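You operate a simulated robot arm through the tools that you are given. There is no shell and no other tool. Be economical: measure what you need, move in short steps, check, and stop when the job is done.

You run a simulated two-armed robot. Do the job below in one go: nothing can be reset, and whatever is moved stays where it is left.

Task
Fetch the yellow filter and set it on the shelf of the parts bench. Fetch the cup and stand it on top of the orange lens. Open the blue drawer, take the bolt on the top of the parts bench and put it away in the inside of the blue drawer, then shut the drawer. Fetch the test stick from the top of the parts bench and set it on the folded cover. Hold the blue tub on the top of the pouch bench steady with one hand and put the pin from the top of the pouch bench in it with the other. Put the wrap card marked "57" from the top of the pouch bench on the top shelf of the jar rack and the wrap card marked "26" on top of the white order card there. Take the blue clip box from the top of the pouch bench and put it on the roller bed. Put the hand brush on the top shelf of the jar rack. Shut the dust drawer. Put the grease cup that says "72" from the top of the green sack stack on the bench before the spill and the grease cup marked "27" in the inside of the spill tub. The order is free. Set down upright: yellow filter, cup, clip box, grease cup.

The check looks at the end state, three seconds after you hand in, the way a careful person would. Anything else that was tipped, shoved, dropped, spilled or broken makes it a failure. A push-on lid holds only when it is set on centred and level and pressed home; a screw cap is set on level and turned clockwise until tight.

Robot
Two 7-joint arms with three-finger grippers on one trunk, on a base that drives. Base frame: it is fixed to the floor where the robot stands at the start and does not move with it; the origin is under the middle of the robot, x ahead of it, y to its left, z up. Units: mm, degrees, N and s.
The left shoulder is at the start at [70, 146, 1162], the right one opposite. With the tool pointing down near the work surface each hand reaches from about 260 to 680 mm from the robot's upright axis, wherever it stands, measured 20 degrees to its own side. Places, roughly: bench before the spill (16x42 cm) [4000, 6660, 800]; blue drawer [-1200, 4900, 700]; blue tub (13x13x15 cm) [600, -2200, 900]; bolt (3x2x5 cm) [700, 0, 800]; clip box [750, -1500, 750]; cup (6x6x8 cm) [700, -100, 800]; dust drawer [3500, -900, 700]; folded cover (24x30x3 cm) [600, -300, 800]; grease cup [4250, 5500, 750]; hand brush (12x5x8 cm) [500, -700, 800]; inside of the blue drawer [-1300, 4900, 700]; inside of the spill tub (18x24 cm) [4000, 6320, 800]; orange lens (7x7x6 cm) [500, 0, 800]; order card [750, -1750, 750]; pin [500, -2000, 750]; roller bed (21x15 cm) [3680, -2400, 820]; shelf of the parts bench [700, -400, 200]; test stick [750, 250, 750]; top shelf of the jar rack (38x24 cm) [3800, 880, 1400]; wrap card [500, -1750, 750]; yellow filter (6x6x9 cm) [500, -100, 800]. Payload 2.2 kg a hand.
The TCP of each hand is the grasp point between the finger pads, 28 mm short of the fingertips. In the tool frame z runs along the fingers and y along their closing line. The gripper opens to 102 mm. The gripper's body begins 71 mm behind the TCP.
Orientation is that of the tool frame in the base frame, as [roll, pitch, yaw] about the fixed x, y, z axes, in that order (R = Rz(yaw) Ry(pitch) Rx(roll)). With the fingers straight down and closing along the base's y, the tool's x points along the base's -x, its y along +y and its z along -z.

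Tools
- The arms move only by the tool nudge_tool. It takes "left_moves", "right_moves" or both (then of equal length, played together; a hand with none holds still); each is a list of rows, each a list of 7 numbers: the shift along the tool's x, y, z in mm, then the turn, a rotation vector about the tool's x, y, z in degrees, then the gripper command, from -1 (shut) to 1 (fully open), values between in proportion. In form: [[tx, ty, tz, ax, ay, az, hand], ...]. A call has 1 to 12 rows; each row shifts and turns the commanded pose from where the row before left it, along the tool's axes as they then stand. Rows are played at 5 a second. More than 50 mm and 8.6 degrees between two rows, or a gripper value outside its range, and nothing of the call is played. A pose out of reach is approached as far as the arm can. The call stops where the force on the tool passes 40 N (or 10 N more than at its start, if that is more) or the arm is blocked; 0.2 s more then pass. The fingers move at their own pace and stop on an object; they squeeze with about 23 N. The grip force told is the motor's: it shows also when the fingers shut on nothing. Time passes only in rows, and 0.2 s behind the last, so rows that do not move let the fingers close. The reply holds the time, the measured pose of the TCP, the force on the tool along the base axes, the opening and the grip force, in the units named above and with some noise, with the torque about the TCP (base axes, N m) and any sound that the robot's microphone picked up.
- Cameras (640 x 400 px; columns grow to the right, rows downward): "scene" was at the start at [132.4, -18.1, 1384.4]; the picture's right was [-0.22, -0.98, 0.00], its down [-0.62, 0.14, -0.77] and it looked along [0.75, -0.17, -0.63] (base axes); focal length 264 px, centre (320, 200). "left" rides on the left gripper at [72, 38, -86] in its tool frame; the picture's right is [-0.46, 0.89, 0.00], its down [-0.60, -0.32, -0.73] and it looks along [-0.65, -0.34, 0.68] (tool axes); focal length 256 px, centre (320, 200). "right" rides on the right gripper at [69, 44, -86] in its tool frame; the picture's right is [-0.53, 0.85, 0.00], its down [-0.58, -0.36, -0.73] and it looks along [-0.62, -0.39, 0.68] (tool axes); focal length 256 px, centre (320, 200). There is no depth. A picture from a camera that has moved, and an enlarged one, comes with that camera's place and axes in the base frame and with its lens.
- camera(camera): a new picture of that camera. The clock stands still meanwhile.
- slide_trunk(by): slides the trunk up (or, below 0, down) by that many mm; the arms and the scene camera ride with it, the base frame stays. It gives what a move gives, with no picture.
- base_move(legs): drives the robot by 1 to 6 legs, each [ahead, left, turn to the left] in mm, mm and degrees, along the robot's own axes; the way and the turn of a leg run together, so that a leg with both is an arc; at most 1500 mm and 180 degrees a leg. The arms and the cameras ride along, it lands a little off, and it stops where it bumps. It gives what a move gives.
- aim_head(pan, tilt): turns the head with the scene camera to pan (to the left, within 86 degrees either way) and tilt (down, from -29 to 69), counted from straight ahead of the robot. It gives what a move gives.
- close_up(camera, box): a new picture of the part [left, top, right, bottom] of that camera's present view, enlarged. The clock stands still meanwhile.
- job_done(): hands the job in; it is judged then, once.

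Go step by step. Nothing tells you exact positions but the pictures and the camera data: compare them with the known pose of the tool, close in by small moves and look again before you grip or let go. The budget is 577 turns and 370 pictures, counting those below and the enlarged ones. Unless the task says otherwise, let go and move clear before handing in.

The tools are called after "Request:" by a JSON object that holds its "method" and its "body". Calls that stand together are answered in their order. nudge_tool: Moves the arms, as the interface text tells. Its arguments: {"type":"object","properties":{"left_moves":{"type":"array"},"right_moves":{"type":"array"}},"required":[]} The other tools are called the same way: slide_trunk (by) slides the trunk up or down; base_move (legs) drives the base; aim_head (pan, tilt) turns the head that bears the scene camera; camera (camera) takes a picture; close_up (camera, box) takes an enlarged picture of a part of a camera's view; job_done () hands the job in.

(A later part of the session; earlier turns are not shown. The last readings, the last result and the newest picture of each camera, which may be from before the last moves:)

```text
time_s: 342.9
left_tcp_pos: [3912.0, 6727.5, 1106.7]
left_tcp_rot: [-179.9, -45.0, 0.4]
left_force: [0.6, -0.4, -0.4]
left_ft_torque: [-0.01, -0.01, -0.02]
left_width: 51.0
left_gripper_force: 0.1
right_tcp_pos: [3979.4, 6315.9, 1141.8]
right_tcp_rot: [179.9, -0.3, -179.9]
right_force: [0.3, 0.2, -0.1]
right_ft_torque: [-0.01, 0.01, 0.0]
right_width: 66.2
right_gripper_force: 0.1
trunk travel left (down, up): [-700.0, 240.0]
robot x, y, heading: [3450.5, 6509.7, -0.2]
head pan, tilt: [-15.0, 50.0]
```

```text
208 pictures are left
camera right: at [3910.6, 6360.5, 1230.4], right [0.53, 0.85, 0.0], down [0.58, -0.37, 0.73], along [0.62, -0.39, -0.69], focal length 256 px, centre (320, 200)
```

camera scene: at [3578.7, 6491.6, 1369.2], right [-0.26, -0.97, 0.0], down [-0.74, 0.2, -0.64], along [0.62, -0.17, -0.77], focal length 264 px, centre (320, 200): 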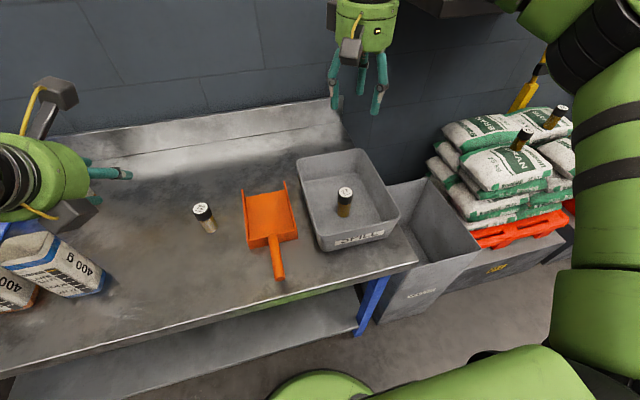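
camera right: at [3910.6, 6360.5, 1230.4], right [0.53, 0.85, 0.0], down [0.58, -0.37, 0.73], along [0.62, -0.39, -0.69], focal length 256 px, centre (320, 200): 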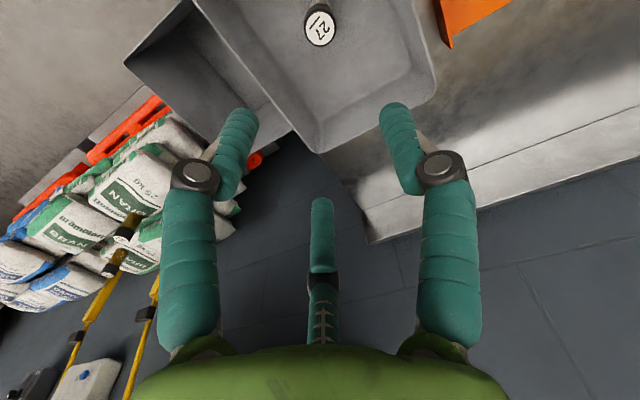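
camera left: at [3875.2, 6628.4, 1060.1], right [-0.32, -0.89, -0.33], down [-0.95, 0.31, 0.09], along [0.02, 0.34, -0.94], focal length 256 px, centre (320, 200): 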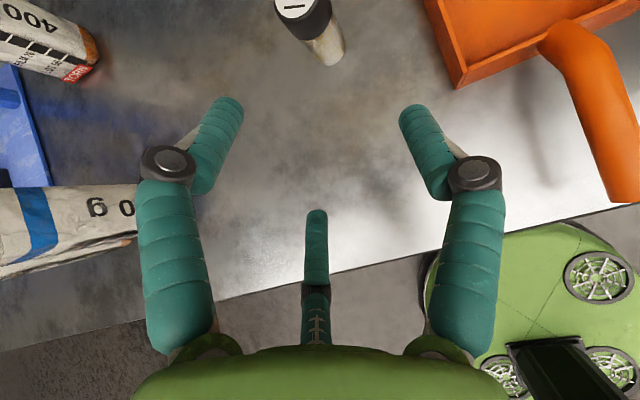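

Both grease cups are placed. I back away, restore the left hand's posture and head for the dust drawer near [3500,-900].

Request:
{"method": "base_move", "body": {"legs": [[-600, 0, 0]]}}

Request:
{"method": "nudge_tool", "body": {"left_moves": [[0, 0, 0, 0, -7.5, 0, 0], [0, 0, 0, 0, -7.5, 0, 0], [0, 0, 0, 0, -7.5, 0, 0], [0, 0, 0, 0, -7.5, 0, 0], [0, 0, 0, 0, -7.5, 0, 0], [0, 0, 0, 0, -7.5, 0, 0]]}}

Request:
{"method": "nudge_tool", "body": {"left_moves": [[0, 0, 0, 0, 0, -8.5, 0], [0, 0, 0, 0, 0, -8.5, 0], [0, 0, 0, 0, 0, -8.5, 0], [0, 0, 0, 0, 0, -8.5, 0], [0, 0, 0, 0, 0, -8.5, 0], [0, 0, 0, 0, 0, -8.5, 0], [0, 0, 0, 0, 0, -8.5, 0], [0, 0, 0, 0, 0, -8.5, 0], [0, 0, 0, 0, 0, -8.5, 0], [0, 0, 0, 0, 0, -8.5, 0], [0, 0, 0, 0, 0, -8.5, 0], [0, 0, 0, 0, 0, -8.5, 0]]}}

Request:
{"method": "nudge_tool", "body": {"left_moves": [[0, 0, 0, 0, 0, -8.5, 0], [0, 0, 0, 0, 0, -8.5, 0], [0, 0, 0, 0, 0, -8.5, 0], [0, 0, 0, 0, 0, -8.5, 0], [0, 0, 0, 0, 0, -8.5, 0], [0, 0, 0, 0, 0, -8.5, 0], [0, 0, 0, 0, 0, -8.5, 0], [0, 0, 0, 0, 0, -8.5, 0], [0, 0, 0, 0, 0, -8.5, 0], [0, 0, 0, 0, 0, -1.5, 0]]}}

Request:
{"method": "base_move", "body": {"legs": [[-350, -1300, 0], [0, -1500, 0], [0, -1500, 0], [0, -1000, 0], [0, -1200, 0]]}}

Request:
{"method": "aim_head", "body": {"pan": 0, "tilt": 20}}

Request:
{"method": "camera", "body": {"camera": "scene"}}

```text
time_s: 346.2
left_tcp_pos: [3312.4, 6729.0, 1106.5]
left_tcp_rot: [-179.8, -45.1, 0.3]
left_force: [-0.2, -0.2, -0.1]
left_ft_torque: [0.01, 0.01, 0.02]
left_width: 51.0
left_gripper_force: 0.1
right_tcp_pos: [3380.3, 6317.2, 1143.4]
right_tcp_rot: [179.8, -0.3, -179.8]
right_force: [0.1, 0.1, 0.1]
right_ft_torque: [0.0, -0.02, -0.01]
right_width: 66.4
right_gripper_force: 0.0
trunk travel left (down, up): [-700.0, 240.0]
robot x, y, heading: [2852.4, 6509.6, -0.1]
head pan, tilt: [-15.0, 50.0]
```

```text
time_s: 347.6
left_tcp_pos: [3312.3, 6728.9, 1106.5]
left_tcp_rot: [-179.9, 0.2, 0.3]
left_force: [-0.1, -0.2, 0.2]
left_ft_torque: [0.0, -0.01, 0.03]
left_width: 51.0
left_gripper_force: 0.0
right_tcp_pos: [3380.8, 6316.9, 1141.9]
right_tcp_rot: [179.8, -0.4, -179.8]
right_force: [-0.6, 0.2, 0.5]
right_ft_torque: [0.01, 0.01, 0.0]
right_width: 66.3
right_gripper_force: 0.1
trunk travel left (down, up): [-700.0, 240.0]
robot x, y, heading: [2852.4, 6513.0, -0.2]
head pan, tilt: [-15.0, 50.0]
```

```text
time_s: 350.2
left_tcp_pos: [3311.9, 6729.2, 1106.2]
left_tcp_rot: [-180.0, 0.0, 102.5]
left_force: [0.6, -0.3, 0.1]
left_ft_torque: [0.01, 0.0, -0.06]
left_width: 51.0
left_gripper_force: 0.0
right_tcp_pos: [3379.8, 6316.8, 1142.9]
right_tcp_rot: [179.8, -0.4, -179.9]
right_force: [0.4, 0.1, 0.5]
right_ft_torque: [0.04, 0.01, -0.02]
right_width: 66.2
right_gripper_force: 0.1
trunk travel left (down, up): [-700.0, 240.0]
robot x, y, heading: [2858.2, 6512.8, -0.5]
head pan, tilt: [-15.0, 50.0]
```

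```text
time_s: 352.4
left_tcp_pos: [3311.3, 6728.6, 1106.3]
left_tcp_rot: [-180.0, 0.1, -179.5]
left_force: [-0.3, -0.5, 0.4]
left_ft_torque: [-0.01, 0.01, 0.0]
left_width: 50.7
left_gripper_force: 0.1
right_tcp_pos: [3380.4, 6318.3, 1143.7]
right_tcp_rot: [179.8, -0.3, -179.9]
right_force: [0.7, 0.1, 0.3]
right_ft_torque: [-0.01, 0.02, -0.01]
right_width: 66.2
right_gripper_force: 0.0
trunk travel left (down, up): [-700.0, 240.0]
robot x, y, heading: [2851.3, 6511.8, -0.4]
head pan, tilt: [-15.0, 50.0]
```

```text
time_s: 383.7
left_tcp_pos: [3019.4, 250.0, 1106.3]
left_tcp_rot: [180.0, 0.0, -178.3]
left_force: [0.7, 0.3, -0.8]
left_ft_torque: [-0.03, 0.01, -0.03]
left_width: 50.9
left_gripper_force: 0.1
right_tcp_pos: [3097.3, -158.5, 1142.4]
right_tcp_rot: [179.8, -0.3, -178.6]
right_force: [0.7, 0.4, -0.1]
right_ft_torque: [0.0, 0.02, 0.01]
right_width: 66.5
right_gripper_force: 0.0
trunk travel left (down, up): [-700.0, 240.0]
robot x, y, heading: [2565.3, 23.1, 1.3]
head pan, tilt: [-15.0, 50.0]
```

```text
time_s: 384.6
left_tcp_pos: [3020.9, 250.7, 1107.1]
left_tcp_rot: [-179.9, 0.0, -178.4]
left_force: [0.5, 1.1, -0.5]
left_ft_torque: [-0.05, -0.03, 0.03]
left_width: 51.0
left_gripper_force: 0.1
right_tcp_pos: [3096.3, -159.3, 1143.0]
right_tcp_rot: [179.9, -0.4, -178.6]
right_force: [0.2, 0.0, 0.4]
right_ft_torque: [0.01, 0.0, 0.0]
right_width: 66.3
right_gripper_force: 0.0
trunk travel left (down, up): [-700.0, 240.0]
robot x, y, heading: [2567.6, 25.9, 1.5]
head pan, tilt: [0.0, 20.0]
```

```text
207 pictures are left
camera scene: at [2710.2, 27.8, 1414.7], right [0.02, -1.0, 0.0], down [-0.34, -0.01, -0.94], along [0.94, 0.02, -0.34], focal length 264 px, centre (320, 200)
```

scene: 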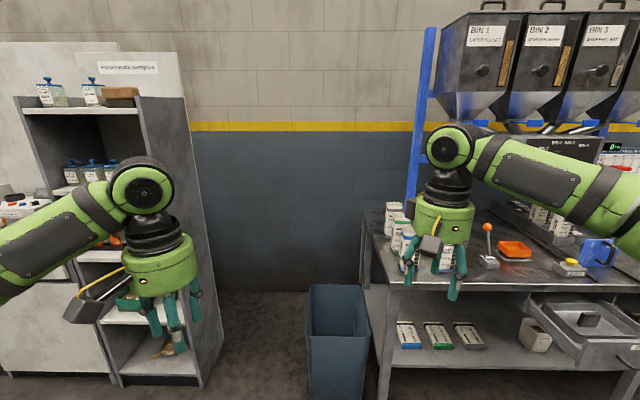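

The open grey drawer under the hopper bench at right must be the dust drawer. I drive right and look at it.

Request:
{"method": "base_move", "body": {"legs": [[-100, -780, -1.4]]}}

Request:
{"method": "aim_head", "body": {"pan": -5, "tilt": 32}}

Request:
{"method": "camera", "body": {"camera": "scene"}}

```text
time_s: 388.9
left_tcp_pos: [2930.1, -541.4, 1106.9]
left_tcp_rot: [180.0, 0.0, -179.7]
left_force: [0.0, -1.0, 0.8]
left_ft_torque: [0.0, 0.0, -0.02]
left_width: 50.8
left_gripper_force: 0.1
right_tcp_pos: [2996.7, -953.3, 1142.4]
right_tcp_rot: [179.8, -0.3, -179.9]
right_force: [-0.5, 1.3, -0.6]
right_ft_torque: [0.01, 0.0, 0.01]
right_width: 66.5
right_gripper_force: 0.0
trunk travel left (down, up): [-700.0, 240.0]
robot x, y, heading: [2471.0, -755.3, -0.3]
head pan, tilt: [0.0, 20.0]
```

```text
time_s: 389.6
left_tcp_pos: [2929.7, -541.4, 1107.0]
left_tcp_rot: [179.9, 0.0, -179.8]
left_force: [0.0, -0.5, -1.0]
left_ft_torque: [0.01, 0.01, 0.0]
left_width: 51.2
left_gripper_force: 0.1
right_tcp_pos: [2996.2, -953.0, 1142.2]
right_tcp_rot: [179.7, -0.2, -179.9]
right_force: [0.2, 0.1, -1.0]
right_ft_torque: [0.03, -0.02, 0.0]
right_width: 66.3
right_gripper_force: 0.0
trunk travel left (down, up): [-700.0, 240.0]
robot x, y, heading: [2473.9, -756.2, -0.3]
head pan, tilt: [-5.0, 32.0]
```

```text
206 pictures are left
camera scene: at [2611.3, -765.5, 1395.7], right [-0.09, -1.0, 0.0], down [-0.53, 0.05, -0.85], along [0.84, -0.08, -0.53], focal length 264 px, centre (320, 200)
```

scene: 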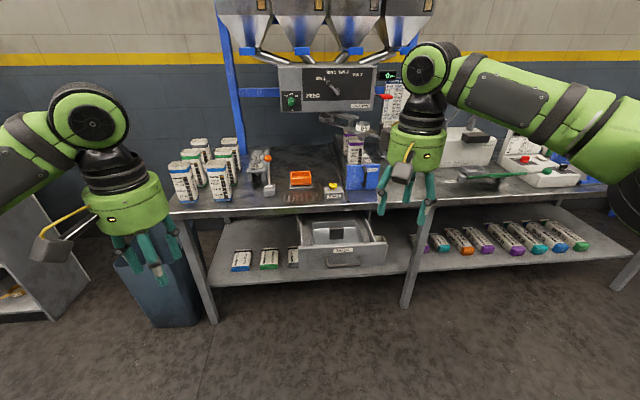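

The drawer labelled DUST sticks out to about x 3320 at y≈-917. I'll push it shut with a forward-pointing right fist, so I tilt the right tool and lower the trunk.

Request:
{"method": "nudge_tool", "body": {"right_moves": [[0, 0, 0, 0, -8.5, 0, -1], [0, 0, 0, 0, -8.5, 0, -1], [0, 0, 0, 0, -8.5, 0, -1], [0, 0, 0, 0, -8.5, 0, -1], [0, 0, 0, 0, -8.5, 0, -1], [0, 0, 0, 0, -8.5, 0, -1], [0, 0, 0, 0, -8.5, 0, -1], [0, 0, 0, 0, -8.5, 0, -1], [0, 0, 0, 0, -8.5, 0, -1], [0, 0, 0, 0, -8.5, 0, -1]]}}

Request:
{"method": "slide_trunk", "body": {"by": -300}}

Request:
{"method": "camera", "body": {"camera": "scene"}}

```text
time_s: 391.8
left_tcp_pos: [2930.7, -542.3, 1107.0]
left_tcp_rot: [179.9, -0.1, -179.8]
left_force: [-0.3, 1.1, -0.3]
left_ft_torque: [0.02, 0.04, 0.0]
left_width: 50.8
left_gripper_force: 0.1
right_tcp_pos: [2996.7, -955.1, 1143.1]
right_tcp_rot: [176.0, 84.7, 176.2]
right_force: [0.7, -0.1, -0.3]
right_ft_torque: [0.02, -0.01, 0.02]
right_width: 2.4
right_gripper_force: 22.9
trunk travel left (down, up): [-700.0, 240.0]
robot x, y, heading: [2474.2, -757.5, -0.1]
head pan, tilt: [-5.0, 32.0]
```

```text
time_s: 394.8
left_tcp_pos: [2929.8, -541.9, 806.6]
left_tcp_rot: [180.0, 0.0, -179.8]
left_force: [-0.3, -0.5, -0.8]
left_ft_torque: [-0.02, 0.03, 0.02]
left_width: 51.1
left_gripper_force: 0.0
right_tcp_pos: [2997.0, -954.2, 842.4]
right_tcp_rot: [177.6, 84.7, 177.6]
right_force: [0.3, -0.3, -0.2]
right_ft_torque: [0.0, 0.01, -0.01]
right_width: 2.3
right_gripper_force: 23.2
trunk travel left (down, up): [-400.0, 540.0]
robot x, y, heading: [2473.9, -758.3, -0.2]
head pan, tilt: [-5.0, 32.0]
```

```text
205 pictures are left
camera scene: at [2611.2, -765.3, 1095.7], right [-0.09, -1.0, 0.0], down [-0.53, 0.05, -0.85], along [0.84, -0.08, -0.53], focal length 264 px, centre (320, 200)
```

scene: 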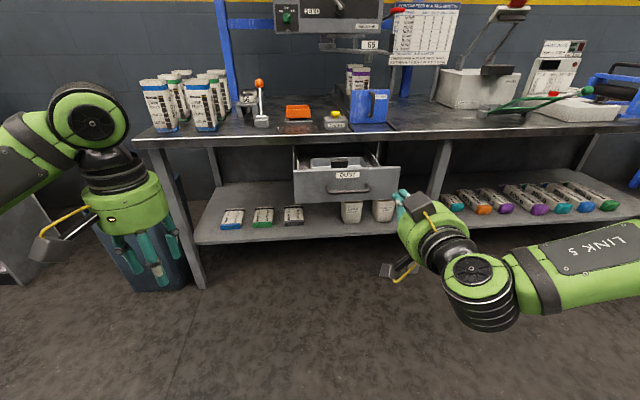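

The face is at x≈3310, z 665–760, and the bench edge at x≈3418. I lower the trunk to push above the handle, then drive forward.

Request:
{"method": "slide_trunk", "body": {"by": -105}}

Request:
{"method": "base_move", "body": {"legs": [[0, 38, 0], [250, 0, 0]]}}

Request:
{"method": "camera", "body": {"camera": "scene"}}

```text
time_s: 396.2
left_tcp_pos: [2929.8, -540.9, 701.4]
left_tcp_rot: [-180.0, 0.1, -179.7]
left_force: [0.2, -0.5, -0.6]
left_ft_torque: [-0.02, -0.02, 0.03]
left_width: 50.8
left_gripper_force: 0.0
right_tcp_pos: [2996.6, -953.3, 738.7]
right_tcp_rot: [177.7, 84.8, 177.8]
right_force: [-0.5, 0.3, 0.0]
right_ft_torque: [0.0, -0.01, 0.01]
right_width: 2.2
right_gripper_force: 22.9
trunk travel left (down, up): [-295.0, 645.0]
robot x, y, heading: [2472.4, -757.6, -0.4]
head pan, tilt: [-5.0, 32.0]
```

```text
time_s: 398.4
left_tcp_pos: [3176.4, -505.9, 701.6]
left_tcp_rot: [180.0, 0.0, -179.6]
left_force: [0.3, 0.3, 0.7]
left_ft_torque: [-0.03, -0.01, -0.04]
left_width: 50.9
left_gripper_force: 0.1
right_tcp_pos: [3242.5, -914.9, 737.4]
right_tcp_rot: [177.6, 84.7, 177.7]
right_force: [0.3, 0.3, -0.8]
right_ft_torque: [0.0, 0.0, 0.0]
right_width: 2.2
right_gripper_force: 23.0
trunk travel left (down, up): [-295.0, 645.0]
robot x, y, heading: [2717.0, -721.3, -0.2]
head pan, tilt: [-5.0, 32.0]
```

```text
204 pictures are left
camera scene: at [2858.0, -728.2, 990.5], right [-0.09, -1.0, 0.0], down [-0.53, 0.05, -0.85], along [0.84, -0.08, -0.53], focal length 264 px, centre (320, 200)
```

scene: 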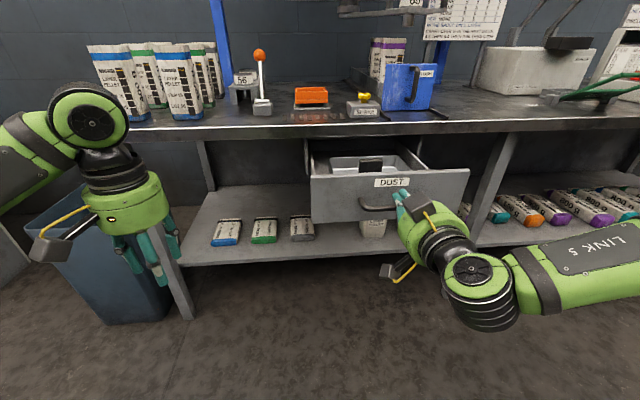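

Request:
{"method": "base_move", "body": {"legs": [[80, 10, 0]]}}

Request:
{"method": "camera", "body": {"camera": "scene"}}

```text
time_s: 399.5
left_tcp_pos: [3255.7, -494.9, 701.4]
left_tcp_rot: [179.9, 0.0, -179.7]
left_force: [0.6, 0.3, -0.3]
left_ft_torque: [-0.02, 0.02, -0.01]
left_width: 50.8
left_gripper_force: 0.3
right_tcp_pos: [3324.3, -905.9, 737.8]
right_tcp_rot: [177.6, 84.5, 177.9]
right_force: [-0.1, 0.9, 0.8]
right_ft_torque: [0.0, 0.0, 0.03]
right_width: 2.4
right_gripper_force: 23.1
trunk travel left (down, up): [-295.0, 645.0]
robot x, y, heading: [2797.0, -707.9, -0.3]
head pan, tilt: [-5.0, 32.0]
```

```text
203 pictures are left
camera scene: at [2938.4, -718.4, 990.5], right [-0.09, -1.0, 0.0], down [-0.53, 0.05, -0.85], along [0.84, -0.08, -0.53], focal length 264 px, centre (320, 200)
```

scene: 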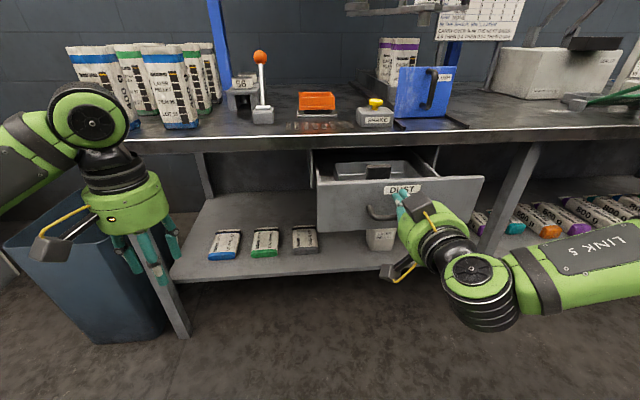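

Request:
{"method": "nudge_tool", "body": {"left_moves": [[40, 0, -10, 0, 0, 0, 0], [40, 0, -10, 0, 0, 0, 0]]}}

Request:
{"method": "base_move", "body": {"legs": [[60, 0, 0], [40, 0, 0]]}}

Request:
{"method": "camera", "body": {"camera": "scene"}}

```text
time_s: 400.1
left_tcp_pos: [3175.3, -495.6, 721.8]
left_tcp_rot: [179.9, 0.1, -179.6]
left_force: [-0.4, -0.7, 0.0]
left_ft_torque: [0.0, 0.0, 0.01]
left_width: 50.8
left_gripper_force: 0.0
right_tcp_pos: [3323.4, -906.1, 738.5]
right_tcp_rot: [177.7, 84.7, 177.8]
right_force: [0.4, -0.2, 1.0]
right_ft_torque: [0.01, -0.01, 0.03]
right_width: 2.2
right_gripper_force: 23.1
trunk travel left (down, up): [-295.0, 645.0]
robot x, y, heading: [2797.4, -714.8, 0.1]
head pan, tilt: [-5.0, 32.0]
```

```text
time_s: 401.6
left_tcp_pos: [3276.9, -496.1, 721.9]
left_tcp_rot: [179.9, -0.1, -179.7]
left_force: [0.2, 0.6, -0.3]
left_ft_torque: [-0.01, 0.04, 0.04]
left_width: 51.3
left_gripper_force: 0.0
right_tcp_pos: [3423.7, -905.8, 737.0]
right_tcp_rot: [177.6, 84.6, 177.8]
right_force: [1.1, 0.9, 0.5]
right_ft_torque: [-0.01, 0.0, 0.01]
right_width: 2.3
right_gripper_force: 22.7
trunk travel left (down, up): [-295.0, 645.0]
robot x, y, heading: [2902.0, -714.9, -0.3]
head pan, tilt: [-5.0, 32.0]
```

```text
202 pictures are left
camera scene: at [3038.6, -718.9, 990.5], right [-0.09, -1.0, 0.0], down [-0.53, 0.05, -0.85], along [0.84, -0.08, -0.53], focal length 264 px, centre (320, 200)
```

scene: 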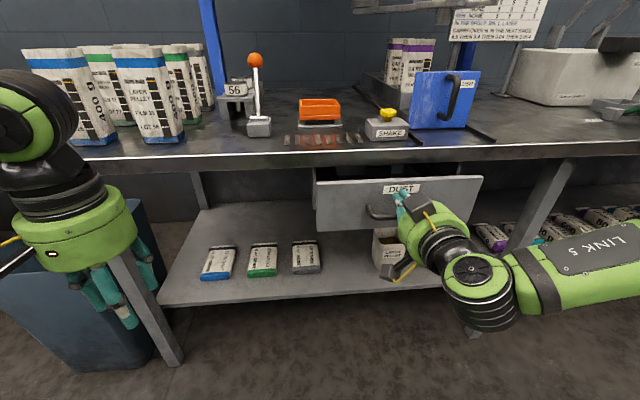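

Request:
{"method": "base_move", "body": {"legs": [[30, 0, 0], [30, 0, 0]]}}

Request:
{"method": "camera", "body": {"camera": "scene"}}

```text
time_s: 403.0
left_tcp_pos: [3335.3, -497.8, 721.3]
left_tcp_rot: [180.0, 0.0, -179.7]
left_force: [0.2, -0.1, -0.3]
left_ft_torque: [0.01, 0.01, 0.02]
left_width: 51.0
left_gripper_force: 0.0
right_tcp_pos: [3479.7, -907.4, 738.4]
right_tcp_rot: [177.7, 84.8, 177.7]
right_force: [-0.4, 0.8, 0.2]
right_ft_torque: [-0.04, 0.0, 0.0]
right_width: 1.9
right_gripper_force: 23.1
trunk travel left (down, up): [-295.0, 645.0]
robot x, y, heading: [2958.5, -714.6, -0.2]
head pan, tilt: [-5.0, 32.0]
stopped in leg 2: the force on the tool passed its limit at 60 N (the readings are from after the stop); the commanded pose is now the measured one
```

```text
201 pictures are left
camera scene: at [3096.7, -719.3, 990.6], right [-0.09, -1.0, 0.0], down [-0.53, 0.05, -0.85], along [0.84, -0.08, -0.53], focal length 264 px, centre (320, 200)
```

scene: 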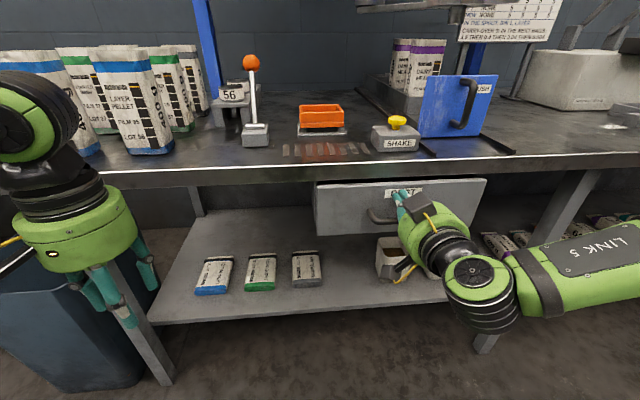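

The drawer hit its stop. I back away and confirm.

Request:
{"method": "base_move", "body": {"legs": [[-500, 0, 0]]}}

Request:
{"method": "close_up", "body": {"camera": "scene", "box": [220, 100, 500, 270]}}

```text
time_s: 405.9
left_tcp_pos: [2836.3, -494.7, 721.9]
left_tcp_rot: [179.9, 0.0, -179.8]
left_force: [-0.2, 0.7, -0.2]
left_ft_torque: [0.01, -0.02, -0.01]
left_width: 50.9
left_gripper_force: 0.0
right_tcp_pos: [2979.4, -906.0, 739.4]
right_tcp_rot: [177.4, 84.8, 177.3]
right_force: [0.0, 0.1, -0.4]
right_ft_torque: [0.02, -0.02, -0.01]
right_width: 2.5
right_gripper_force: 22.8
trunk travel left (down, up): [-295.0, 645.0]
robot x, y, heading: [2459.6, -707.3, -0.5]
head pan, tilt: [-5.0, 32.0]
```

```text
2.29 times, centred on (360, 185) of scene
camera zoom: at [2597.0, -716.3, 990.7], right [-0.1, -1.0, 0.0], down [-0.53, 0.05, -0.85], along [0.84, -0.08, -0.53], focal length 604 px, centre (229, 234)
```

zoom: 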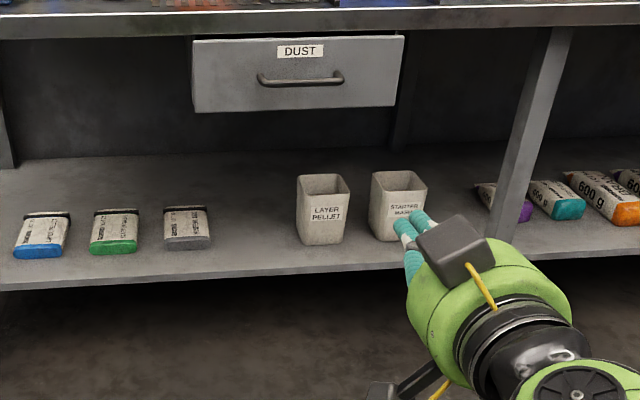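

The dust drawer is shut. I restore the posture and look for the shortest way round to the pouch bench.

Request:
{"method": "slide_trunk", "body": {"by": 400}}

Request:
{"method": "nudge_tool", "body": {"right_moves": [[0, 0, 0, 0, 8.5, 0, 1], [0, 0, 0, 0, 8.5, 0, 1], [0, 0, 0, 0, 8.5, 0, 1], [0, 0, 0, 0, 8.5, 0, 1], [0, 0, 0, 0, 8.5, 0, 1], [0, 0, 0, 0, 8.5, 0, 1], [0, 0, 0, 0, 8.5, 0, 1], [0, 0, 0, 0, 8.5, 0, 1], [0, 0, 0, 0, 8.5, 0, 1], [0, 0, 0, 0, 8.5, 0, 1]]}}

Request:
{"method": "aim_head", "body": {"pan": -85, "tilt": 20}}

Request:
{"method": "camera", "body": {"camera": "scene"}}

```text
time_s: 409.7
left_tcp_pos: [2836.9, -495.3, 1120.4]
left_tcp_rot: [179.9, 0.0, -179.9]
left_force: [0.3, -0.7, 0.8]
left_ft_torque: [-0.01, -0.01, 0.0]
left_width: 51.1
left_gripper_force: 0.2
right_tcp_pos: [2980.9, -905.2, 1138.8]
right_tcp_rot: [177.5, 84.7, 177.4]
right_force: [-0.4, -0.2, 0.0]
right_ft_torque: [0.0, 0.0, -0.04]
right_width: 2.5
right_gripper_force: 23.1
trunk travel left (down, up): [-695.0, 245.0]
robot x, y, heading: [2460.3, -709.9, -0.8]
head pan, tilt: [-5.0, 32.0]
```

```text
time_s: 411.9
left_tcp_pos: [2839.1, -495.4, 1120.5]
left_tcp_rot: [179.8, -0.1, -179.9]
left_force: [0.3, 0.0, 0.6]
left_ft_torque: [0.02, 0.03, -0.01]
left_width: 51.4
left_gripper_force: 0.0
right_tcp_pos: [2981.5, -906.4, 1136.7]
right_tcp_rot: [179.7, -0.4, 179.7]
right_force: [-0.7, -0.5, -0.1]
right_ft_torque: [0.01, 0.03, 0.05]
right_width: 101.6
right_gripper_force: 0.1
trunk travel left (down, up): [-695.0, 245.0]
robot x, y, heading: [2460.5, -709.9, -0.3]
head pan, tilt: [-5.0, 32.0]
```

```text
time_s: 413.5
left_tcp_pos: [2837.0, -495.8, 1119.8]
left_tcp_rot: [179.9, 0.0, -179.9]
left_force: [0.6, -0.2, 0.0]
left_ft_torque: [-0.02, 0.01, 0.0]
left_width: 51.2
left_gripper_force: 0.0
right_tcp_pos: [2979.3, -906.5, 1139.3]
right_tcp_rot: [179.7, -0.1, 179.8]
right_force: [0.0, 0.1, -0.2]
right_ft_torque: [0.01, -0.03, -0.02]
right_width: 102.1
right_gripper_force: 0.0
trunk travel left (down, up): [-695.0, 245.0]
robot x, y, heading: [2457.5, -708.0, -0.5]
head pan, tilt: [-85.0, 20.0]
```

```text
199 pictures are left
camera scene: at [2515.5, -800.5, 1409.8], right [-1.0, -0.08, 0.0], down [-0.03, 0.34, -0.94], along [0.07, -0.94, -0.34], focal length 264 px, centre (320, 200)
```

scene: 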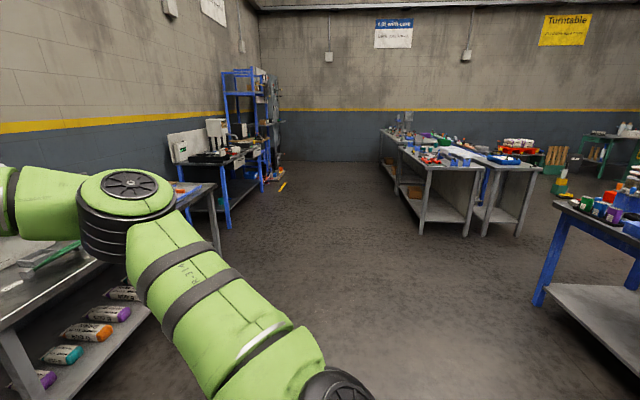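

The pouch bench ends near y≈-2580 and there is about a 1 m gap before the next bench. I go round that end to its front side.

Request:
{"method": "base_move", "body": {"legs": [[-300, -1300, 0.5], [-150, -1100, 0]]}}

Request:
{"method": "base_move", "body": {"legs": [[-1100, 0, 0], [-1100, 0, 0], [0, 1200, 0]]}}

Request:
{"method": "aim_head", "body": {"pan": 0, "tilt": 45}}

Request:
{"method": "camera", "body": {"camera": "scene"}}

```text
time_s: 425.6
left_tcp_pos: [2388.7, -2920.6, 1121.1]
left_tcp_rot: [179.9, 0.0, -179.2]
left_force: [-0.2, 0.4, -0.6]
left_ft_torque: [-0.01, 0.02, -0.01]
left_width: 50.8
left_gripper_force: 0.1
right_tcp_pos: [2537.2, -3328.5, 1138.9]
right_tcp_rot: [179.8, -0.2, -179.4]
right_force: [0.3, 0.5, 0.3]
right_ft_torque: [-0.02, 0.04, 0.0]
right_width: 102.0
right_gripper_force: 0.0
trunk travel left (down, up): [-695.0, 245.0]
robot x, y, heading: [2014.4, -3141.8, 0.4]
head pan, tilt: [-85.0, 20.0]
```

```text
time_s: 442.2
left_tcp_pos: [164.6, -1727.7, 1120.7]
left_tcp_rot: [180.0, 0.0, -179.0]
left_force: [0.0, -0.4, -0.2]
left_ft_torque: [0.0, -0.01, 0.03]
left_width: 50.8
left_gripper_force: 0.1
right_tcp_pos: [312.7, -2136.1, 1137.8]
right_tcp_rot: [179.7, -0.1, -179.2]
right_force: [0.6, -0.7, -0.3]
right_ft_torque: [-0.01, 0.02, 0.0]
right_width: 102.0
right_gripper_force: 0.1
trunk travel left (down, up): [-695.0, 245.0]
robot x, y, heading: [-211.9, -1944.7, 0.2]
head pan, tilt: [-85.0, 20.0]
```

```text
time_s: 443.8
left_tcp_pos: [164.0, -1728.2, 1120.8]
left_tcp_rot: [180.0, 0.0, -179.0]
left_force: [0.6, 0.5, -0.6]
left_ft_torque: [0.0, -0.01, -0.02]
left_width: 51.1
left_gripper_force: 0.1
right_tcp_pos: [312.5, -2135.5, 1138.5]
right_tcp_rot: [179.8, -0.2, -179.3]
right_force: [0.8, 0.7, -0.7]
right_ft_torque: [0.02, 0.0, 0.04]
right_width: 102.1
right_gripper_force: 0.1
trunk travel left (down, up): [-695.0, 245.0]
robot x, y, heading: [-212.9, -1945.3, 0.5]
head pan, tilt: [0.0, 45.0]
```

```text
198 pictures are left
camera scene: at [-80.5, -1944.7, 1371.2], right [0.01, -1.0, 0.0], down [-0.71, 0.0, -0.71], along [0.71, 0.0, -0.71], focal length 264 px, centre (320, 200)
```

scene: 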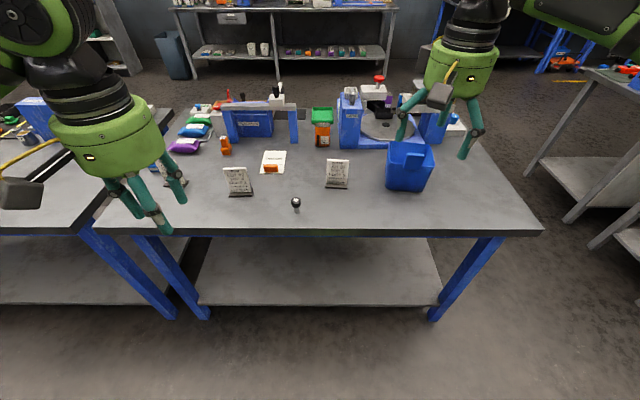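

The pouch bench is in view. I look closer at its cards, clips, pin and tub.

Request:
{"method": "close_up", "body": {"camera": "scene", "box": [190, 130, 360, 230]}}

Request:
{"method": "close_up", "body": {"camera": "scene", "box": [310, 80, 500, 210]}}

Request:
{"method": "close_up", "body": {"camera": "scene", "box": [130, 90, 300, 200]}}

```text
3.76 times, centred on (275, 180) of scene
camera zoom: at [-80.5, -1944.7, 1371.2], right [0.01, -1.0, 0.0], down [-0.71, 0.0, -0.71], along [0.71, 0.0, -0.71], focal length 994 px, centre (489, 275)
```

zoom: 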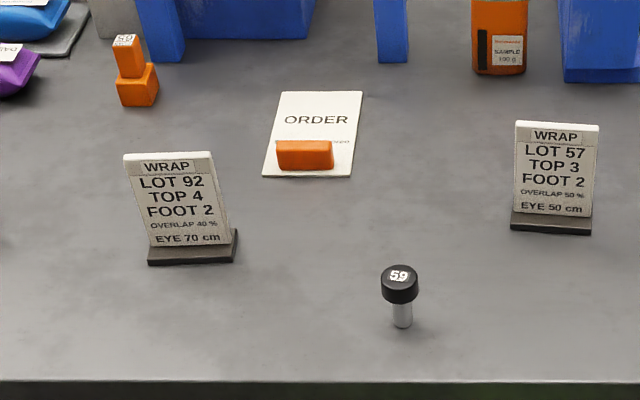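

```text
3.08 times, centred on (405, 145) of scene
camera zoom: at [-80.5, -1944.7, 1371.2], right [0.01, -1.0, 0.0], down [-0.71, 0.0, -0.71], along [0.71, 0.0, -0.71], focal length 812 px, centre (58, 369)
```

zoom: 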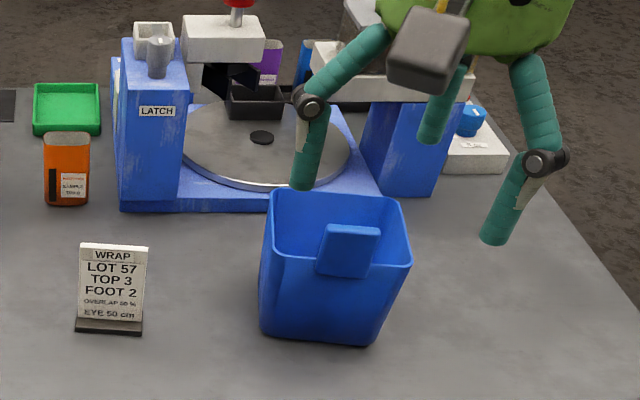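

```text
3.64 times, centred on (215, 145) of scene
camera zoom: at [-80.5, -1944.7, 1371.2], right [0.01, -1.0, 0.0], down [-0.71, 0.0, -0.71], along [0.71, 0.0, -0.71], focal length 960 px, centre (702, 400)
```

zoom: 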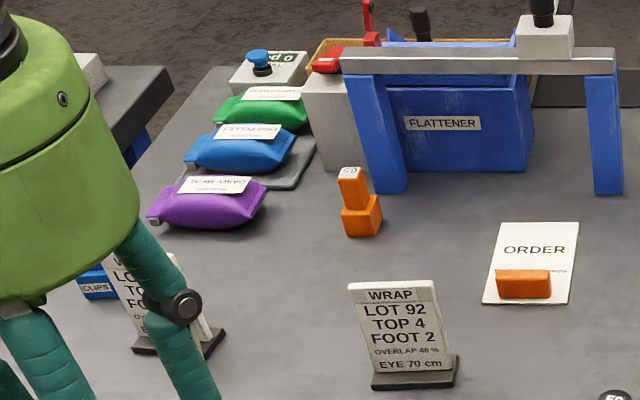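

The cards here read 92 and 57; a third, near the CLIPS box, is hidden by my left hand. First the pin (marked 59, at about [438,-1875]) and the tub (about [600,-2215]). I drive in to work on them.

Request:
{"method": "base_move", "body": {"legs": [[300, -135, -0.4]]}}

Request:
{"method": "aim_head", "body": {"pan": 0, "tilt": 60}}

Request:
{"method": "camera", "body": {"camera": "scene"}}

Request:
{"method": "camera", "body": {"camera": "right"}}

```text
time_s: 446.0
left_tcp_pos: [462.8, -1863.5, 1121.7]
left_tcp_rot: [179.9, 0.1, -179.4]
left_force: [0.0, 1.0, 0.2]
left_ft_torque: [0.0, 0.0, -0.02]
left_width: 50.8
left_gripper_force: 0.0
right_tcp_pos: [607.7, -2273.9, 1139.5]
right_tcp_rot: [179.8, -0.1, -179.7]
right_force: [-0.2, -0.3, 0.6]
right_ft_torque: [0.05, -0.02, 0.01]
right_width: 101.9
right_gripper_force: 0.0
trunk travel left (down, up): [-695.0, 245.0]
robot x, y, heading: [86.4, -2080.5, 0.3]
head pan, tilt: [0.0, 45.0]
```

```text
time_s: 446.7
left_tcp_pos: [464.3, -1864.3, 1120.4]
left_tcp_rot: [179.9, 0.0, -179.5]
left_force: [-0.2, 0.9, 0.0]
left_ft_torque: [-0.02, 0.02, 0.01]
left_width: 51.1
left_gripper_force: 0.0
right_tcp_pos: [609.8, -2274.2, 1138.6]
right_tcp_rot: [179.7, -0.2, -179.7]
right_force: [0.4, 0.3, -0.2]
right_ft_torque: [-0.02, 0.07, 0.0]
right_width: 101.8
right_gripper_force: 0.1
trunk travel left (down, up): [-695.0, 245.0]
robot x, y, heading: [86.8, -2078.4, -0.1]
head pan, tilt: [0.0, 60.0]
```

```text
194 pictures are left
camera scene: at [203.3, -2079.7, 1351.7], right [0.0, -1.0, 0.0], down [-0.87, 0.0, -0.5], along [0.5, 0.0, -0.87], focal length 264 px, centre (320, 200)
```

scene: 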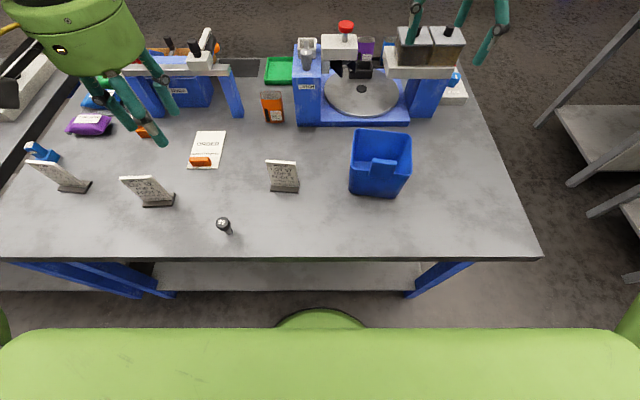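

```text
193 pictures are left
camera right: at [540.3, -2229.7, 1225.7], right [0.53, 0.85, 0.0], down [0.58, -0.36, 0.73], along [0.62, -0.38, -0.69], focal length 256 px, centre (320, 200)
```

right: 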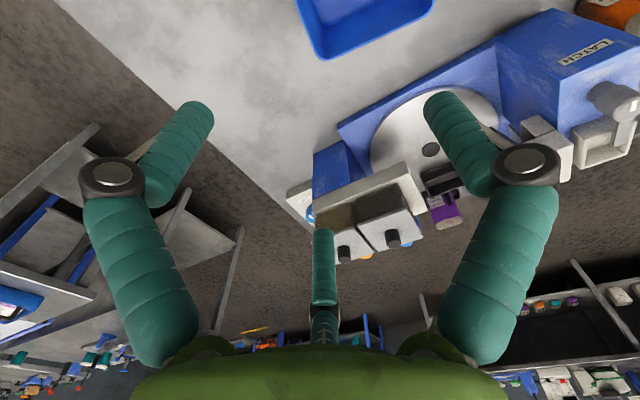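

The tub's rim spans about x 480–610, y -2265…-2140, and the pin is at [439,-1872]. I bring the left hand above the pin.

Request:
{"method": "nudge_tool", "body": {"left_moves": [[6, -2, 45, 0, 0, 0, 0], [6, -2, 45, 0, 0, 0, 0], [6, -2, 45, 0, 0, 0, 0], [6, -2, 45, 0, 0, 0, 0]]}}

Request:
{"method": "camera", "body": {"camera": "left"}}

```text
time_s: 447.7
left_tcp_pos: [440.0, -1871.0, 939.9]
left_tcp_rot: [179.9, 0.0, -179.4]
left_force: [-0.2, -0.9, -0.1]
left_ft_torque: [0.0, 0.01, -0.02]
left_width: 51.4
left_gripper_force: 0.2
right_tcp_pos: [608.7, -2271.9, 1139.2]
right_tcp_rot: [179.8, -0.3, -179.7]
right_force: [0.2, -0.1, -0.8]
right_ft_torque: [-0.01, -0.01, 0.01]
right_width: 102.1
right_gripper_force: 0.0
trunk travel left (down, up): [-695.0, 245.0]
robot x, y, heading: [85.3, -2079.4, -0.4]
head pan, tilt: [0.0, 60.0]
```

```text
192 pictures are left
camera left: at [367.2, -1834.6, 1026.3], right [0.46, 0.89, 0.0], down [0.61, -0.31, 0.73], along [0.65, -0.33, -0.68], focal length 256 px, centre (320, 200)
```

left: 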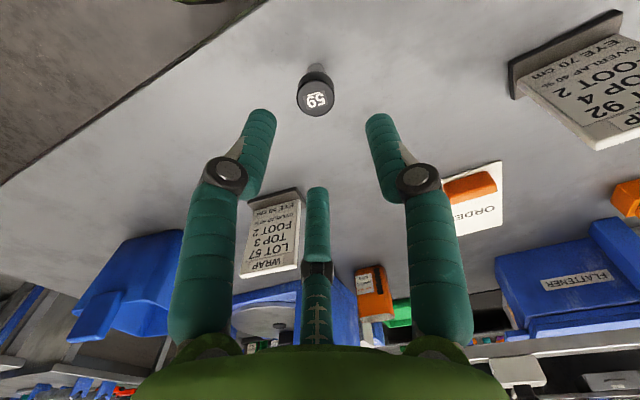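

Request:
{"method": "nudge_tool", "body": {"left_moves": [[1, -4.5, 30, 0, 0, 0, 0], [0, 0, 25, 0, 0, 0, 0]]}}

Request:
{"method": "camera", "body": {"camera": "left"}}

```text
time_s: 448.3
left_tcp_pos: [438.0, -1875.1, 885.2]
left_tcp_rot: [179.9, 0.0, -179.5]
left_force: [0.1, 0.6, -0.3]
left_ft_torque: [-0.02, 0.03, 0.0]
left_width: 50.9
left_gripper_force: 0.0
right_tcp_pos: [609.8, -2272.6, 1139.0]
right_tcp_rot: [179.8, -0.1, -179.7]
right_force: [-0.2, 0.0, -0.2]
right_ft_torque: [0.02, -0.01, -0.03]
right_width: 101.8
right_gripper_force: 0.1
trunk travel left (down, up): [-695.0, 245.0]
robot x, y, heading: [88.0, -2081.3, 0.2]
head pan, tilt: [0.0, 60.0]
```

```text
191 pictures are left
camera left: at [365.9, -1839.0, 971.0], right [0.46, 0.89, 0.0], down [0.61, -0.31, 0.73], along [0.65, -0.33, -0.68], focal length 256 px, centre (320, 200)
```

left: 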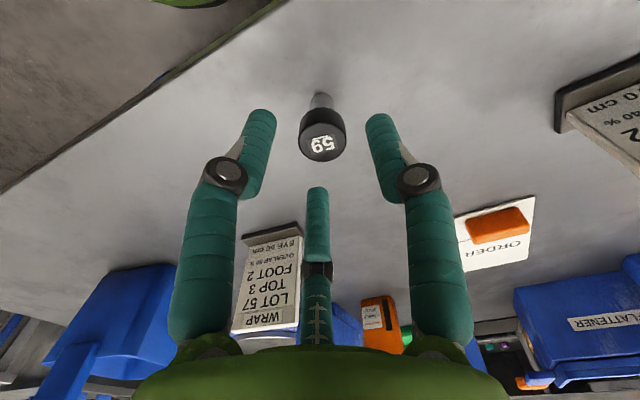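

Request:
{"method": "nudge_tool", "body": {"left_moves": [[-2, 0, 15, 0, 0, 0, 0], [0, 0, 15, 0, 0, 0, 0], [0, 0, 0, 0, 0, 0, -1], [0, 0, 0, 0, 0, 0, -1], [0, 0, 0, 0, 0, 0, -1]]}}

Request:
{"method": "camera", "body": {"camera": "left"}}

```text
time_s: 449.5
left_tcp_pos: [440.7, -1874.7, 856.2]
left_tcp_rot: [180.0, 0.0, -179.4]
left_force: [0.2, 0.6, 1.2]
left_ft_torque: [0.02, -0.02, 0.0]
left_width: 26.2
left_gripper_force: 23.2
right_tcp_pos: [608.6, -2273.1, 1138.4]
right_tcp_rot: [179.8, -0.1, -179.7]
right_force: [0.3, -0.6, -0.8]
right_ft_torque: [-0.02, 0.0, -0.01]
right_width: 101.9
right_gripper_force: 0.1
trunk travel left (down, up): [-695.0, 245.0]
robot x, y, heading: [90.8, -2083.0, -0.2]
head pan, tilt: [0.0, 60.0]
```

```text
190 pictures are left
camera left: at [368.5, -1839.3, 941.8], right [0.46, 0.89, 0.0], down [0.61, -0.31, 0.73], along [0.65, -0.33, -0.68], focal length 256 px, centre (320, 200)
```

left: 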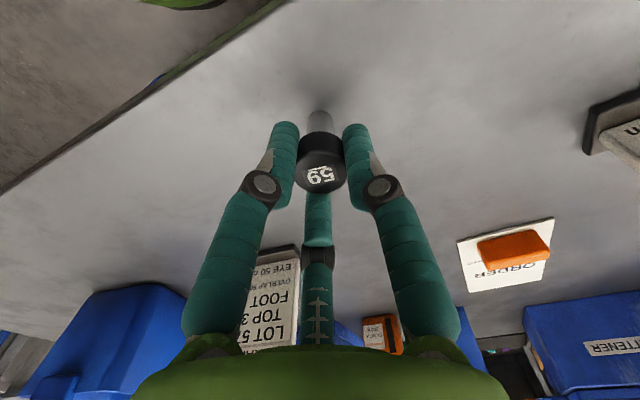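

The pin is gripped. I lift it, then bring the right hand, tilted 30° outward, over the tub's right wall.

Request:
{"method": "nudge_tool", "body": {"left_moves": [[0, 0, -30, 0, 0, 0, -1], [0, 0, -40, 0, 0, 0, -1], [0, 0, -40, 0, 0, 0, -1], [0, 0, -40, 0, 0, 0, -1], [0, 0, -40, 0, 0, 0, -1], [0, 0, 0, 0, 0, 0, -1], [0, 0, 0, 0, 0, 0, -1]], "right_moves": [[21.3, 3.7, 26.7, 0, 0, 0, 0.6], [21.3, 3.7, 26.7, 0, 0, 0, 0.6], [21.3, 3.7, 26.7, 0, 0, 0, 0.6], [0, 0, 0, -7.5, 0, 0, 0.6], [0, 0, 0, -7.5, 0, 0, 0.6], [0, 0, 0, -7.5, 0, 0, 0.6], [0, 0, 0, -7.5, 0, 0, 0.6]]}}

Request:
{"method": "camera", "body": {"camera": "right"}}

Request:
{"method": "aim_head", "body": {"pan": -15, "tilt": 50}}

Request:
{"method": "camera", "body": {"camera": "scene"}}

```text
time_s: 451.1
left_tcp_pos: [439.4, -1876.6, 1046.6]
left_tcp_rot: [179.8, 0.0, -179.3]
left_force: [0.3, -0.6, -0.4]
left_ft_torque: [0.0, 0.02, -0.03]
left_width: 26.4
left_gripper_force: 23.0
right_tcp_pos: [545.6, -2264.7, 1058.9]
right_tcp_rot: [149.6, -0.1, -179.7]
right_force: [-0.5, 0.8, -0.7]
right_ft_torque: [0.04, -0.05, 0.01]
right_width: 81.5
right_gripper_force: 0.0
trunk travel left (down, up): [-695.0, 245.0]
robot x, y, heading: [90.7, -2080.5, -0.2]
head pan, tilt: [0.0, 60.0]
```

```text
189 pictures are left
camera right: at [476.2, -2268.8, 1155.5], right [0.53, 0.73, 0.43], down [0.58, -0.68, 0.45], along [0.62, 0.01, -0.79], focal length 256 px, centre (320, 200)
```

right: 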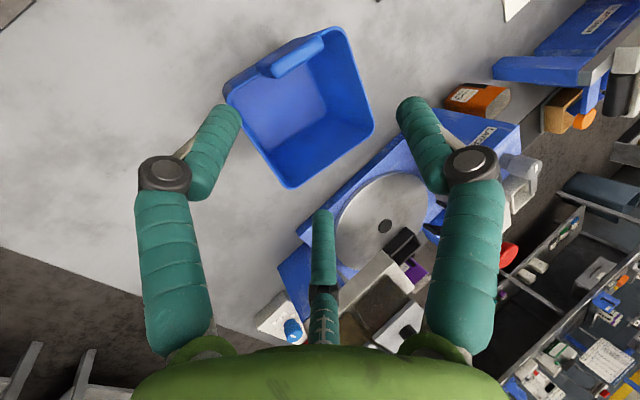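

```text
time_s: 451.9
left_tcp_pos: [440.0, -1876.5, 1046.6]
left_tcp_rot: [179.9, 0.0, -179.4]
left_force: [0.7, 0.3, -1.3]
left_ft_torque: [-0.02, -0.03, -0.02]
left_width: 26.3
left_gripper_force: 23.2
right_tcp_pos: [545.8, -2262.1, 1058.7]
right_tcp_rot: [149.7, -0.2, -179.7]
right_force: [0.0, 0.5, 1.5]
right_ft_torque: [0.0, -0.02, -0.02]
right_width: 81.8
right_gripper_force: 0.0
trunk travel left (down, up): [-695.0, 245.0]
robot x, y, heading: [87.8, -2080.4, 0.0]
head pan, tilt: [-15.0, 50.0]
```

```text
188 pictures are left
camera scene: at [210.5, -2099.0, 1364.2], right [-0.26, -0.97, 0.0], down [-0.74, 0.2, -0.64], along [0.62, -0.17, -0.77], focal length 264 px, centre (320, 200)
```

scene: 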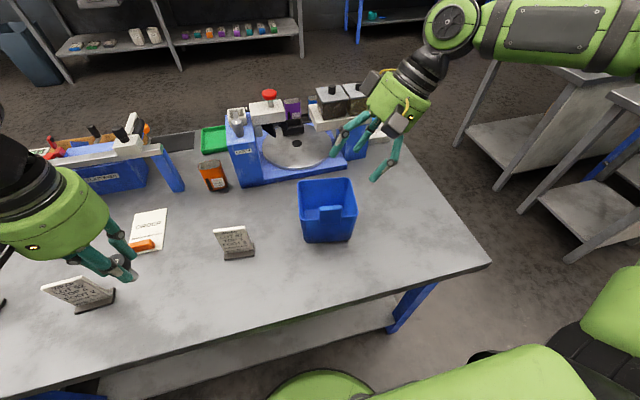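

The tub is turned about 10°, with its right wall running from [510,-2260] to [603,-2277] and its rim near z 935. I align the right hand with it and lower part way.

Request:
{"method": "nudge_tool", "body": {"right_moves": [[-3.7, -22.8, 36.1, 0, 0, 5, 0.8], [-3.7, -18, 30, 0, 0, 5, 0.8]]}}

Request:
{"method": "camera", "body": {"camera": "right"}}

Request:
{"method": "close_up", "body": {"camera": "scene", "box": [260, 80, 460, 260]}}

```text
time_s: 452.5
left_tcp_pos: [440.4, -1876.0, 1045.9]
left_tcp_rot: [179.9, -0.1, -179.5]
left_force: [0.2, -0.2, -0.7]
left_ft_torque: [-0.02, 0.01, 0.0]
left_width: 26.6
left_gripper_force: 23.0
right_tcp_pos: [551.7, -2263.8, 980.7]
right_tcp_rot: [150.2, -5.2, 171.6]
right_force: [0.4, -0.2, -0.2]
right_ft_torque: [0.01, -0.01, 0.01]
right_width: 91.9
right_gripper_force: 0.0
trunk travel left (down, up): [-695.0, 245.0]
robot x, y, heading: [87.2, -2081.7, 0.4]
head pan, tilt: [-15.0, 50.0]
```

```text
187 pictures are left
camera right: at [491.7, -2260.3, 1083.2], right [0.67, 0.64, 0.37], down [0.51, -0.76, 0.4], along [0.54, -0.08, -0.84], focal length 256 px, centre (320, 200)
```

right: 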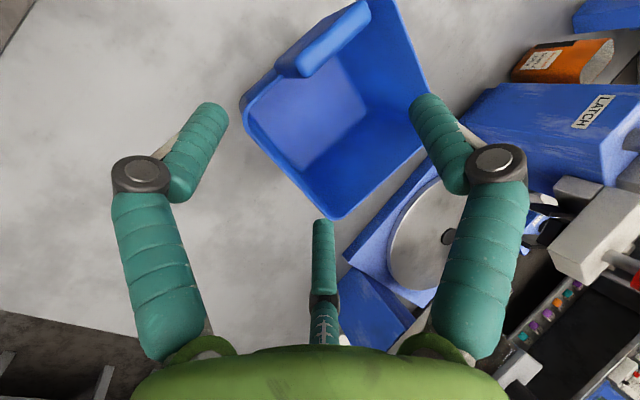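

```text
2.22 times, centred on (360, 170) of scene
camera zoom: at [211.3, -2099.5, 1364.2], right [-0.26, -0.97, 0.0], down [-0.74, 0.2, -0.64], along [0.62, -0.17, -0.77], focal length 587 px, centre (231, 267)
```

zoom: 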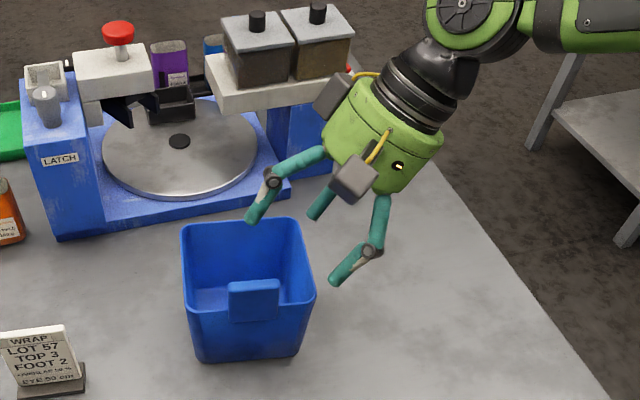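

Request:
{"method": "nudge_tool", "body": {"right_moves": [[-6.6, -14.2, 20, 0, 0, 0, 0.8], [-6.6, -14.2, 20, 0, 0, 0, 0.8]]}}

Request:
{"method": "camera", "body": {"camera": "right"}}

Request:
{"method": "close_up", "body": {"camera": "scene", "box": [260, 80, 460, 260]}}

```text
time_s: 453.1
left_tcp_pos: [441.6, -1876.4, 1046.7]
left_tcp_rot: [179.9, 0.0, -179.4]
left_force: [0.0, 0.1, -1.1]
left_ft_torque: [0.0, -0.05, -0.02]
left_width: 26.4
left_gripper_force: 22.8
right_tcp_pos: [560.5, -2272.0, 929.3]
right_tcp_rot: [150.1, -5.1, 171.6]
right_force: [1.0, 0.0, 0.9]
right_ft_torque: [-0.01, 0.03, 0.01]
right_width: 91.9
right_gripper_force: 0.0
trunk travel left (down, up): [-695.0, 245.0]
robot x, y, heading: [84.1, -2080.8, 0.2]
head pan, tilt: [-15.0, 50.0]
```

```text
185 pictures are left
camera right: at [499.7, -2266.9, 1032.9], right [0.67, 0.64, 0.37], down [0.51, -0.76, 0.4], along [0.54, -0.08, -0.84], focal length 256 px, centre (320, 200)
```

right: 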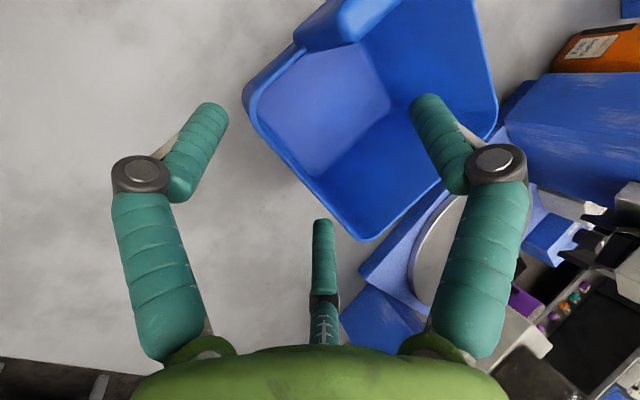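

```text
2.22 times, centred on (360, 170) of scene
camera zoom: at [211.3, -2099.8, 1364.2], right [-0.26, -0.97, 0.0], down [-0.74, 0.2, -0.64], along [0.62, -0.17, -0.77], focal length 587 px, centre (231, 267)
```

zoom: 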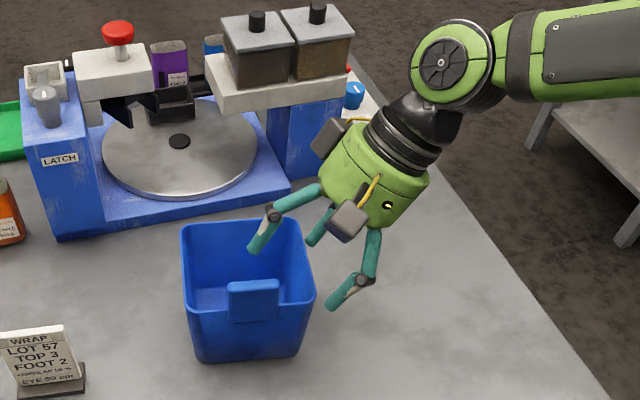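

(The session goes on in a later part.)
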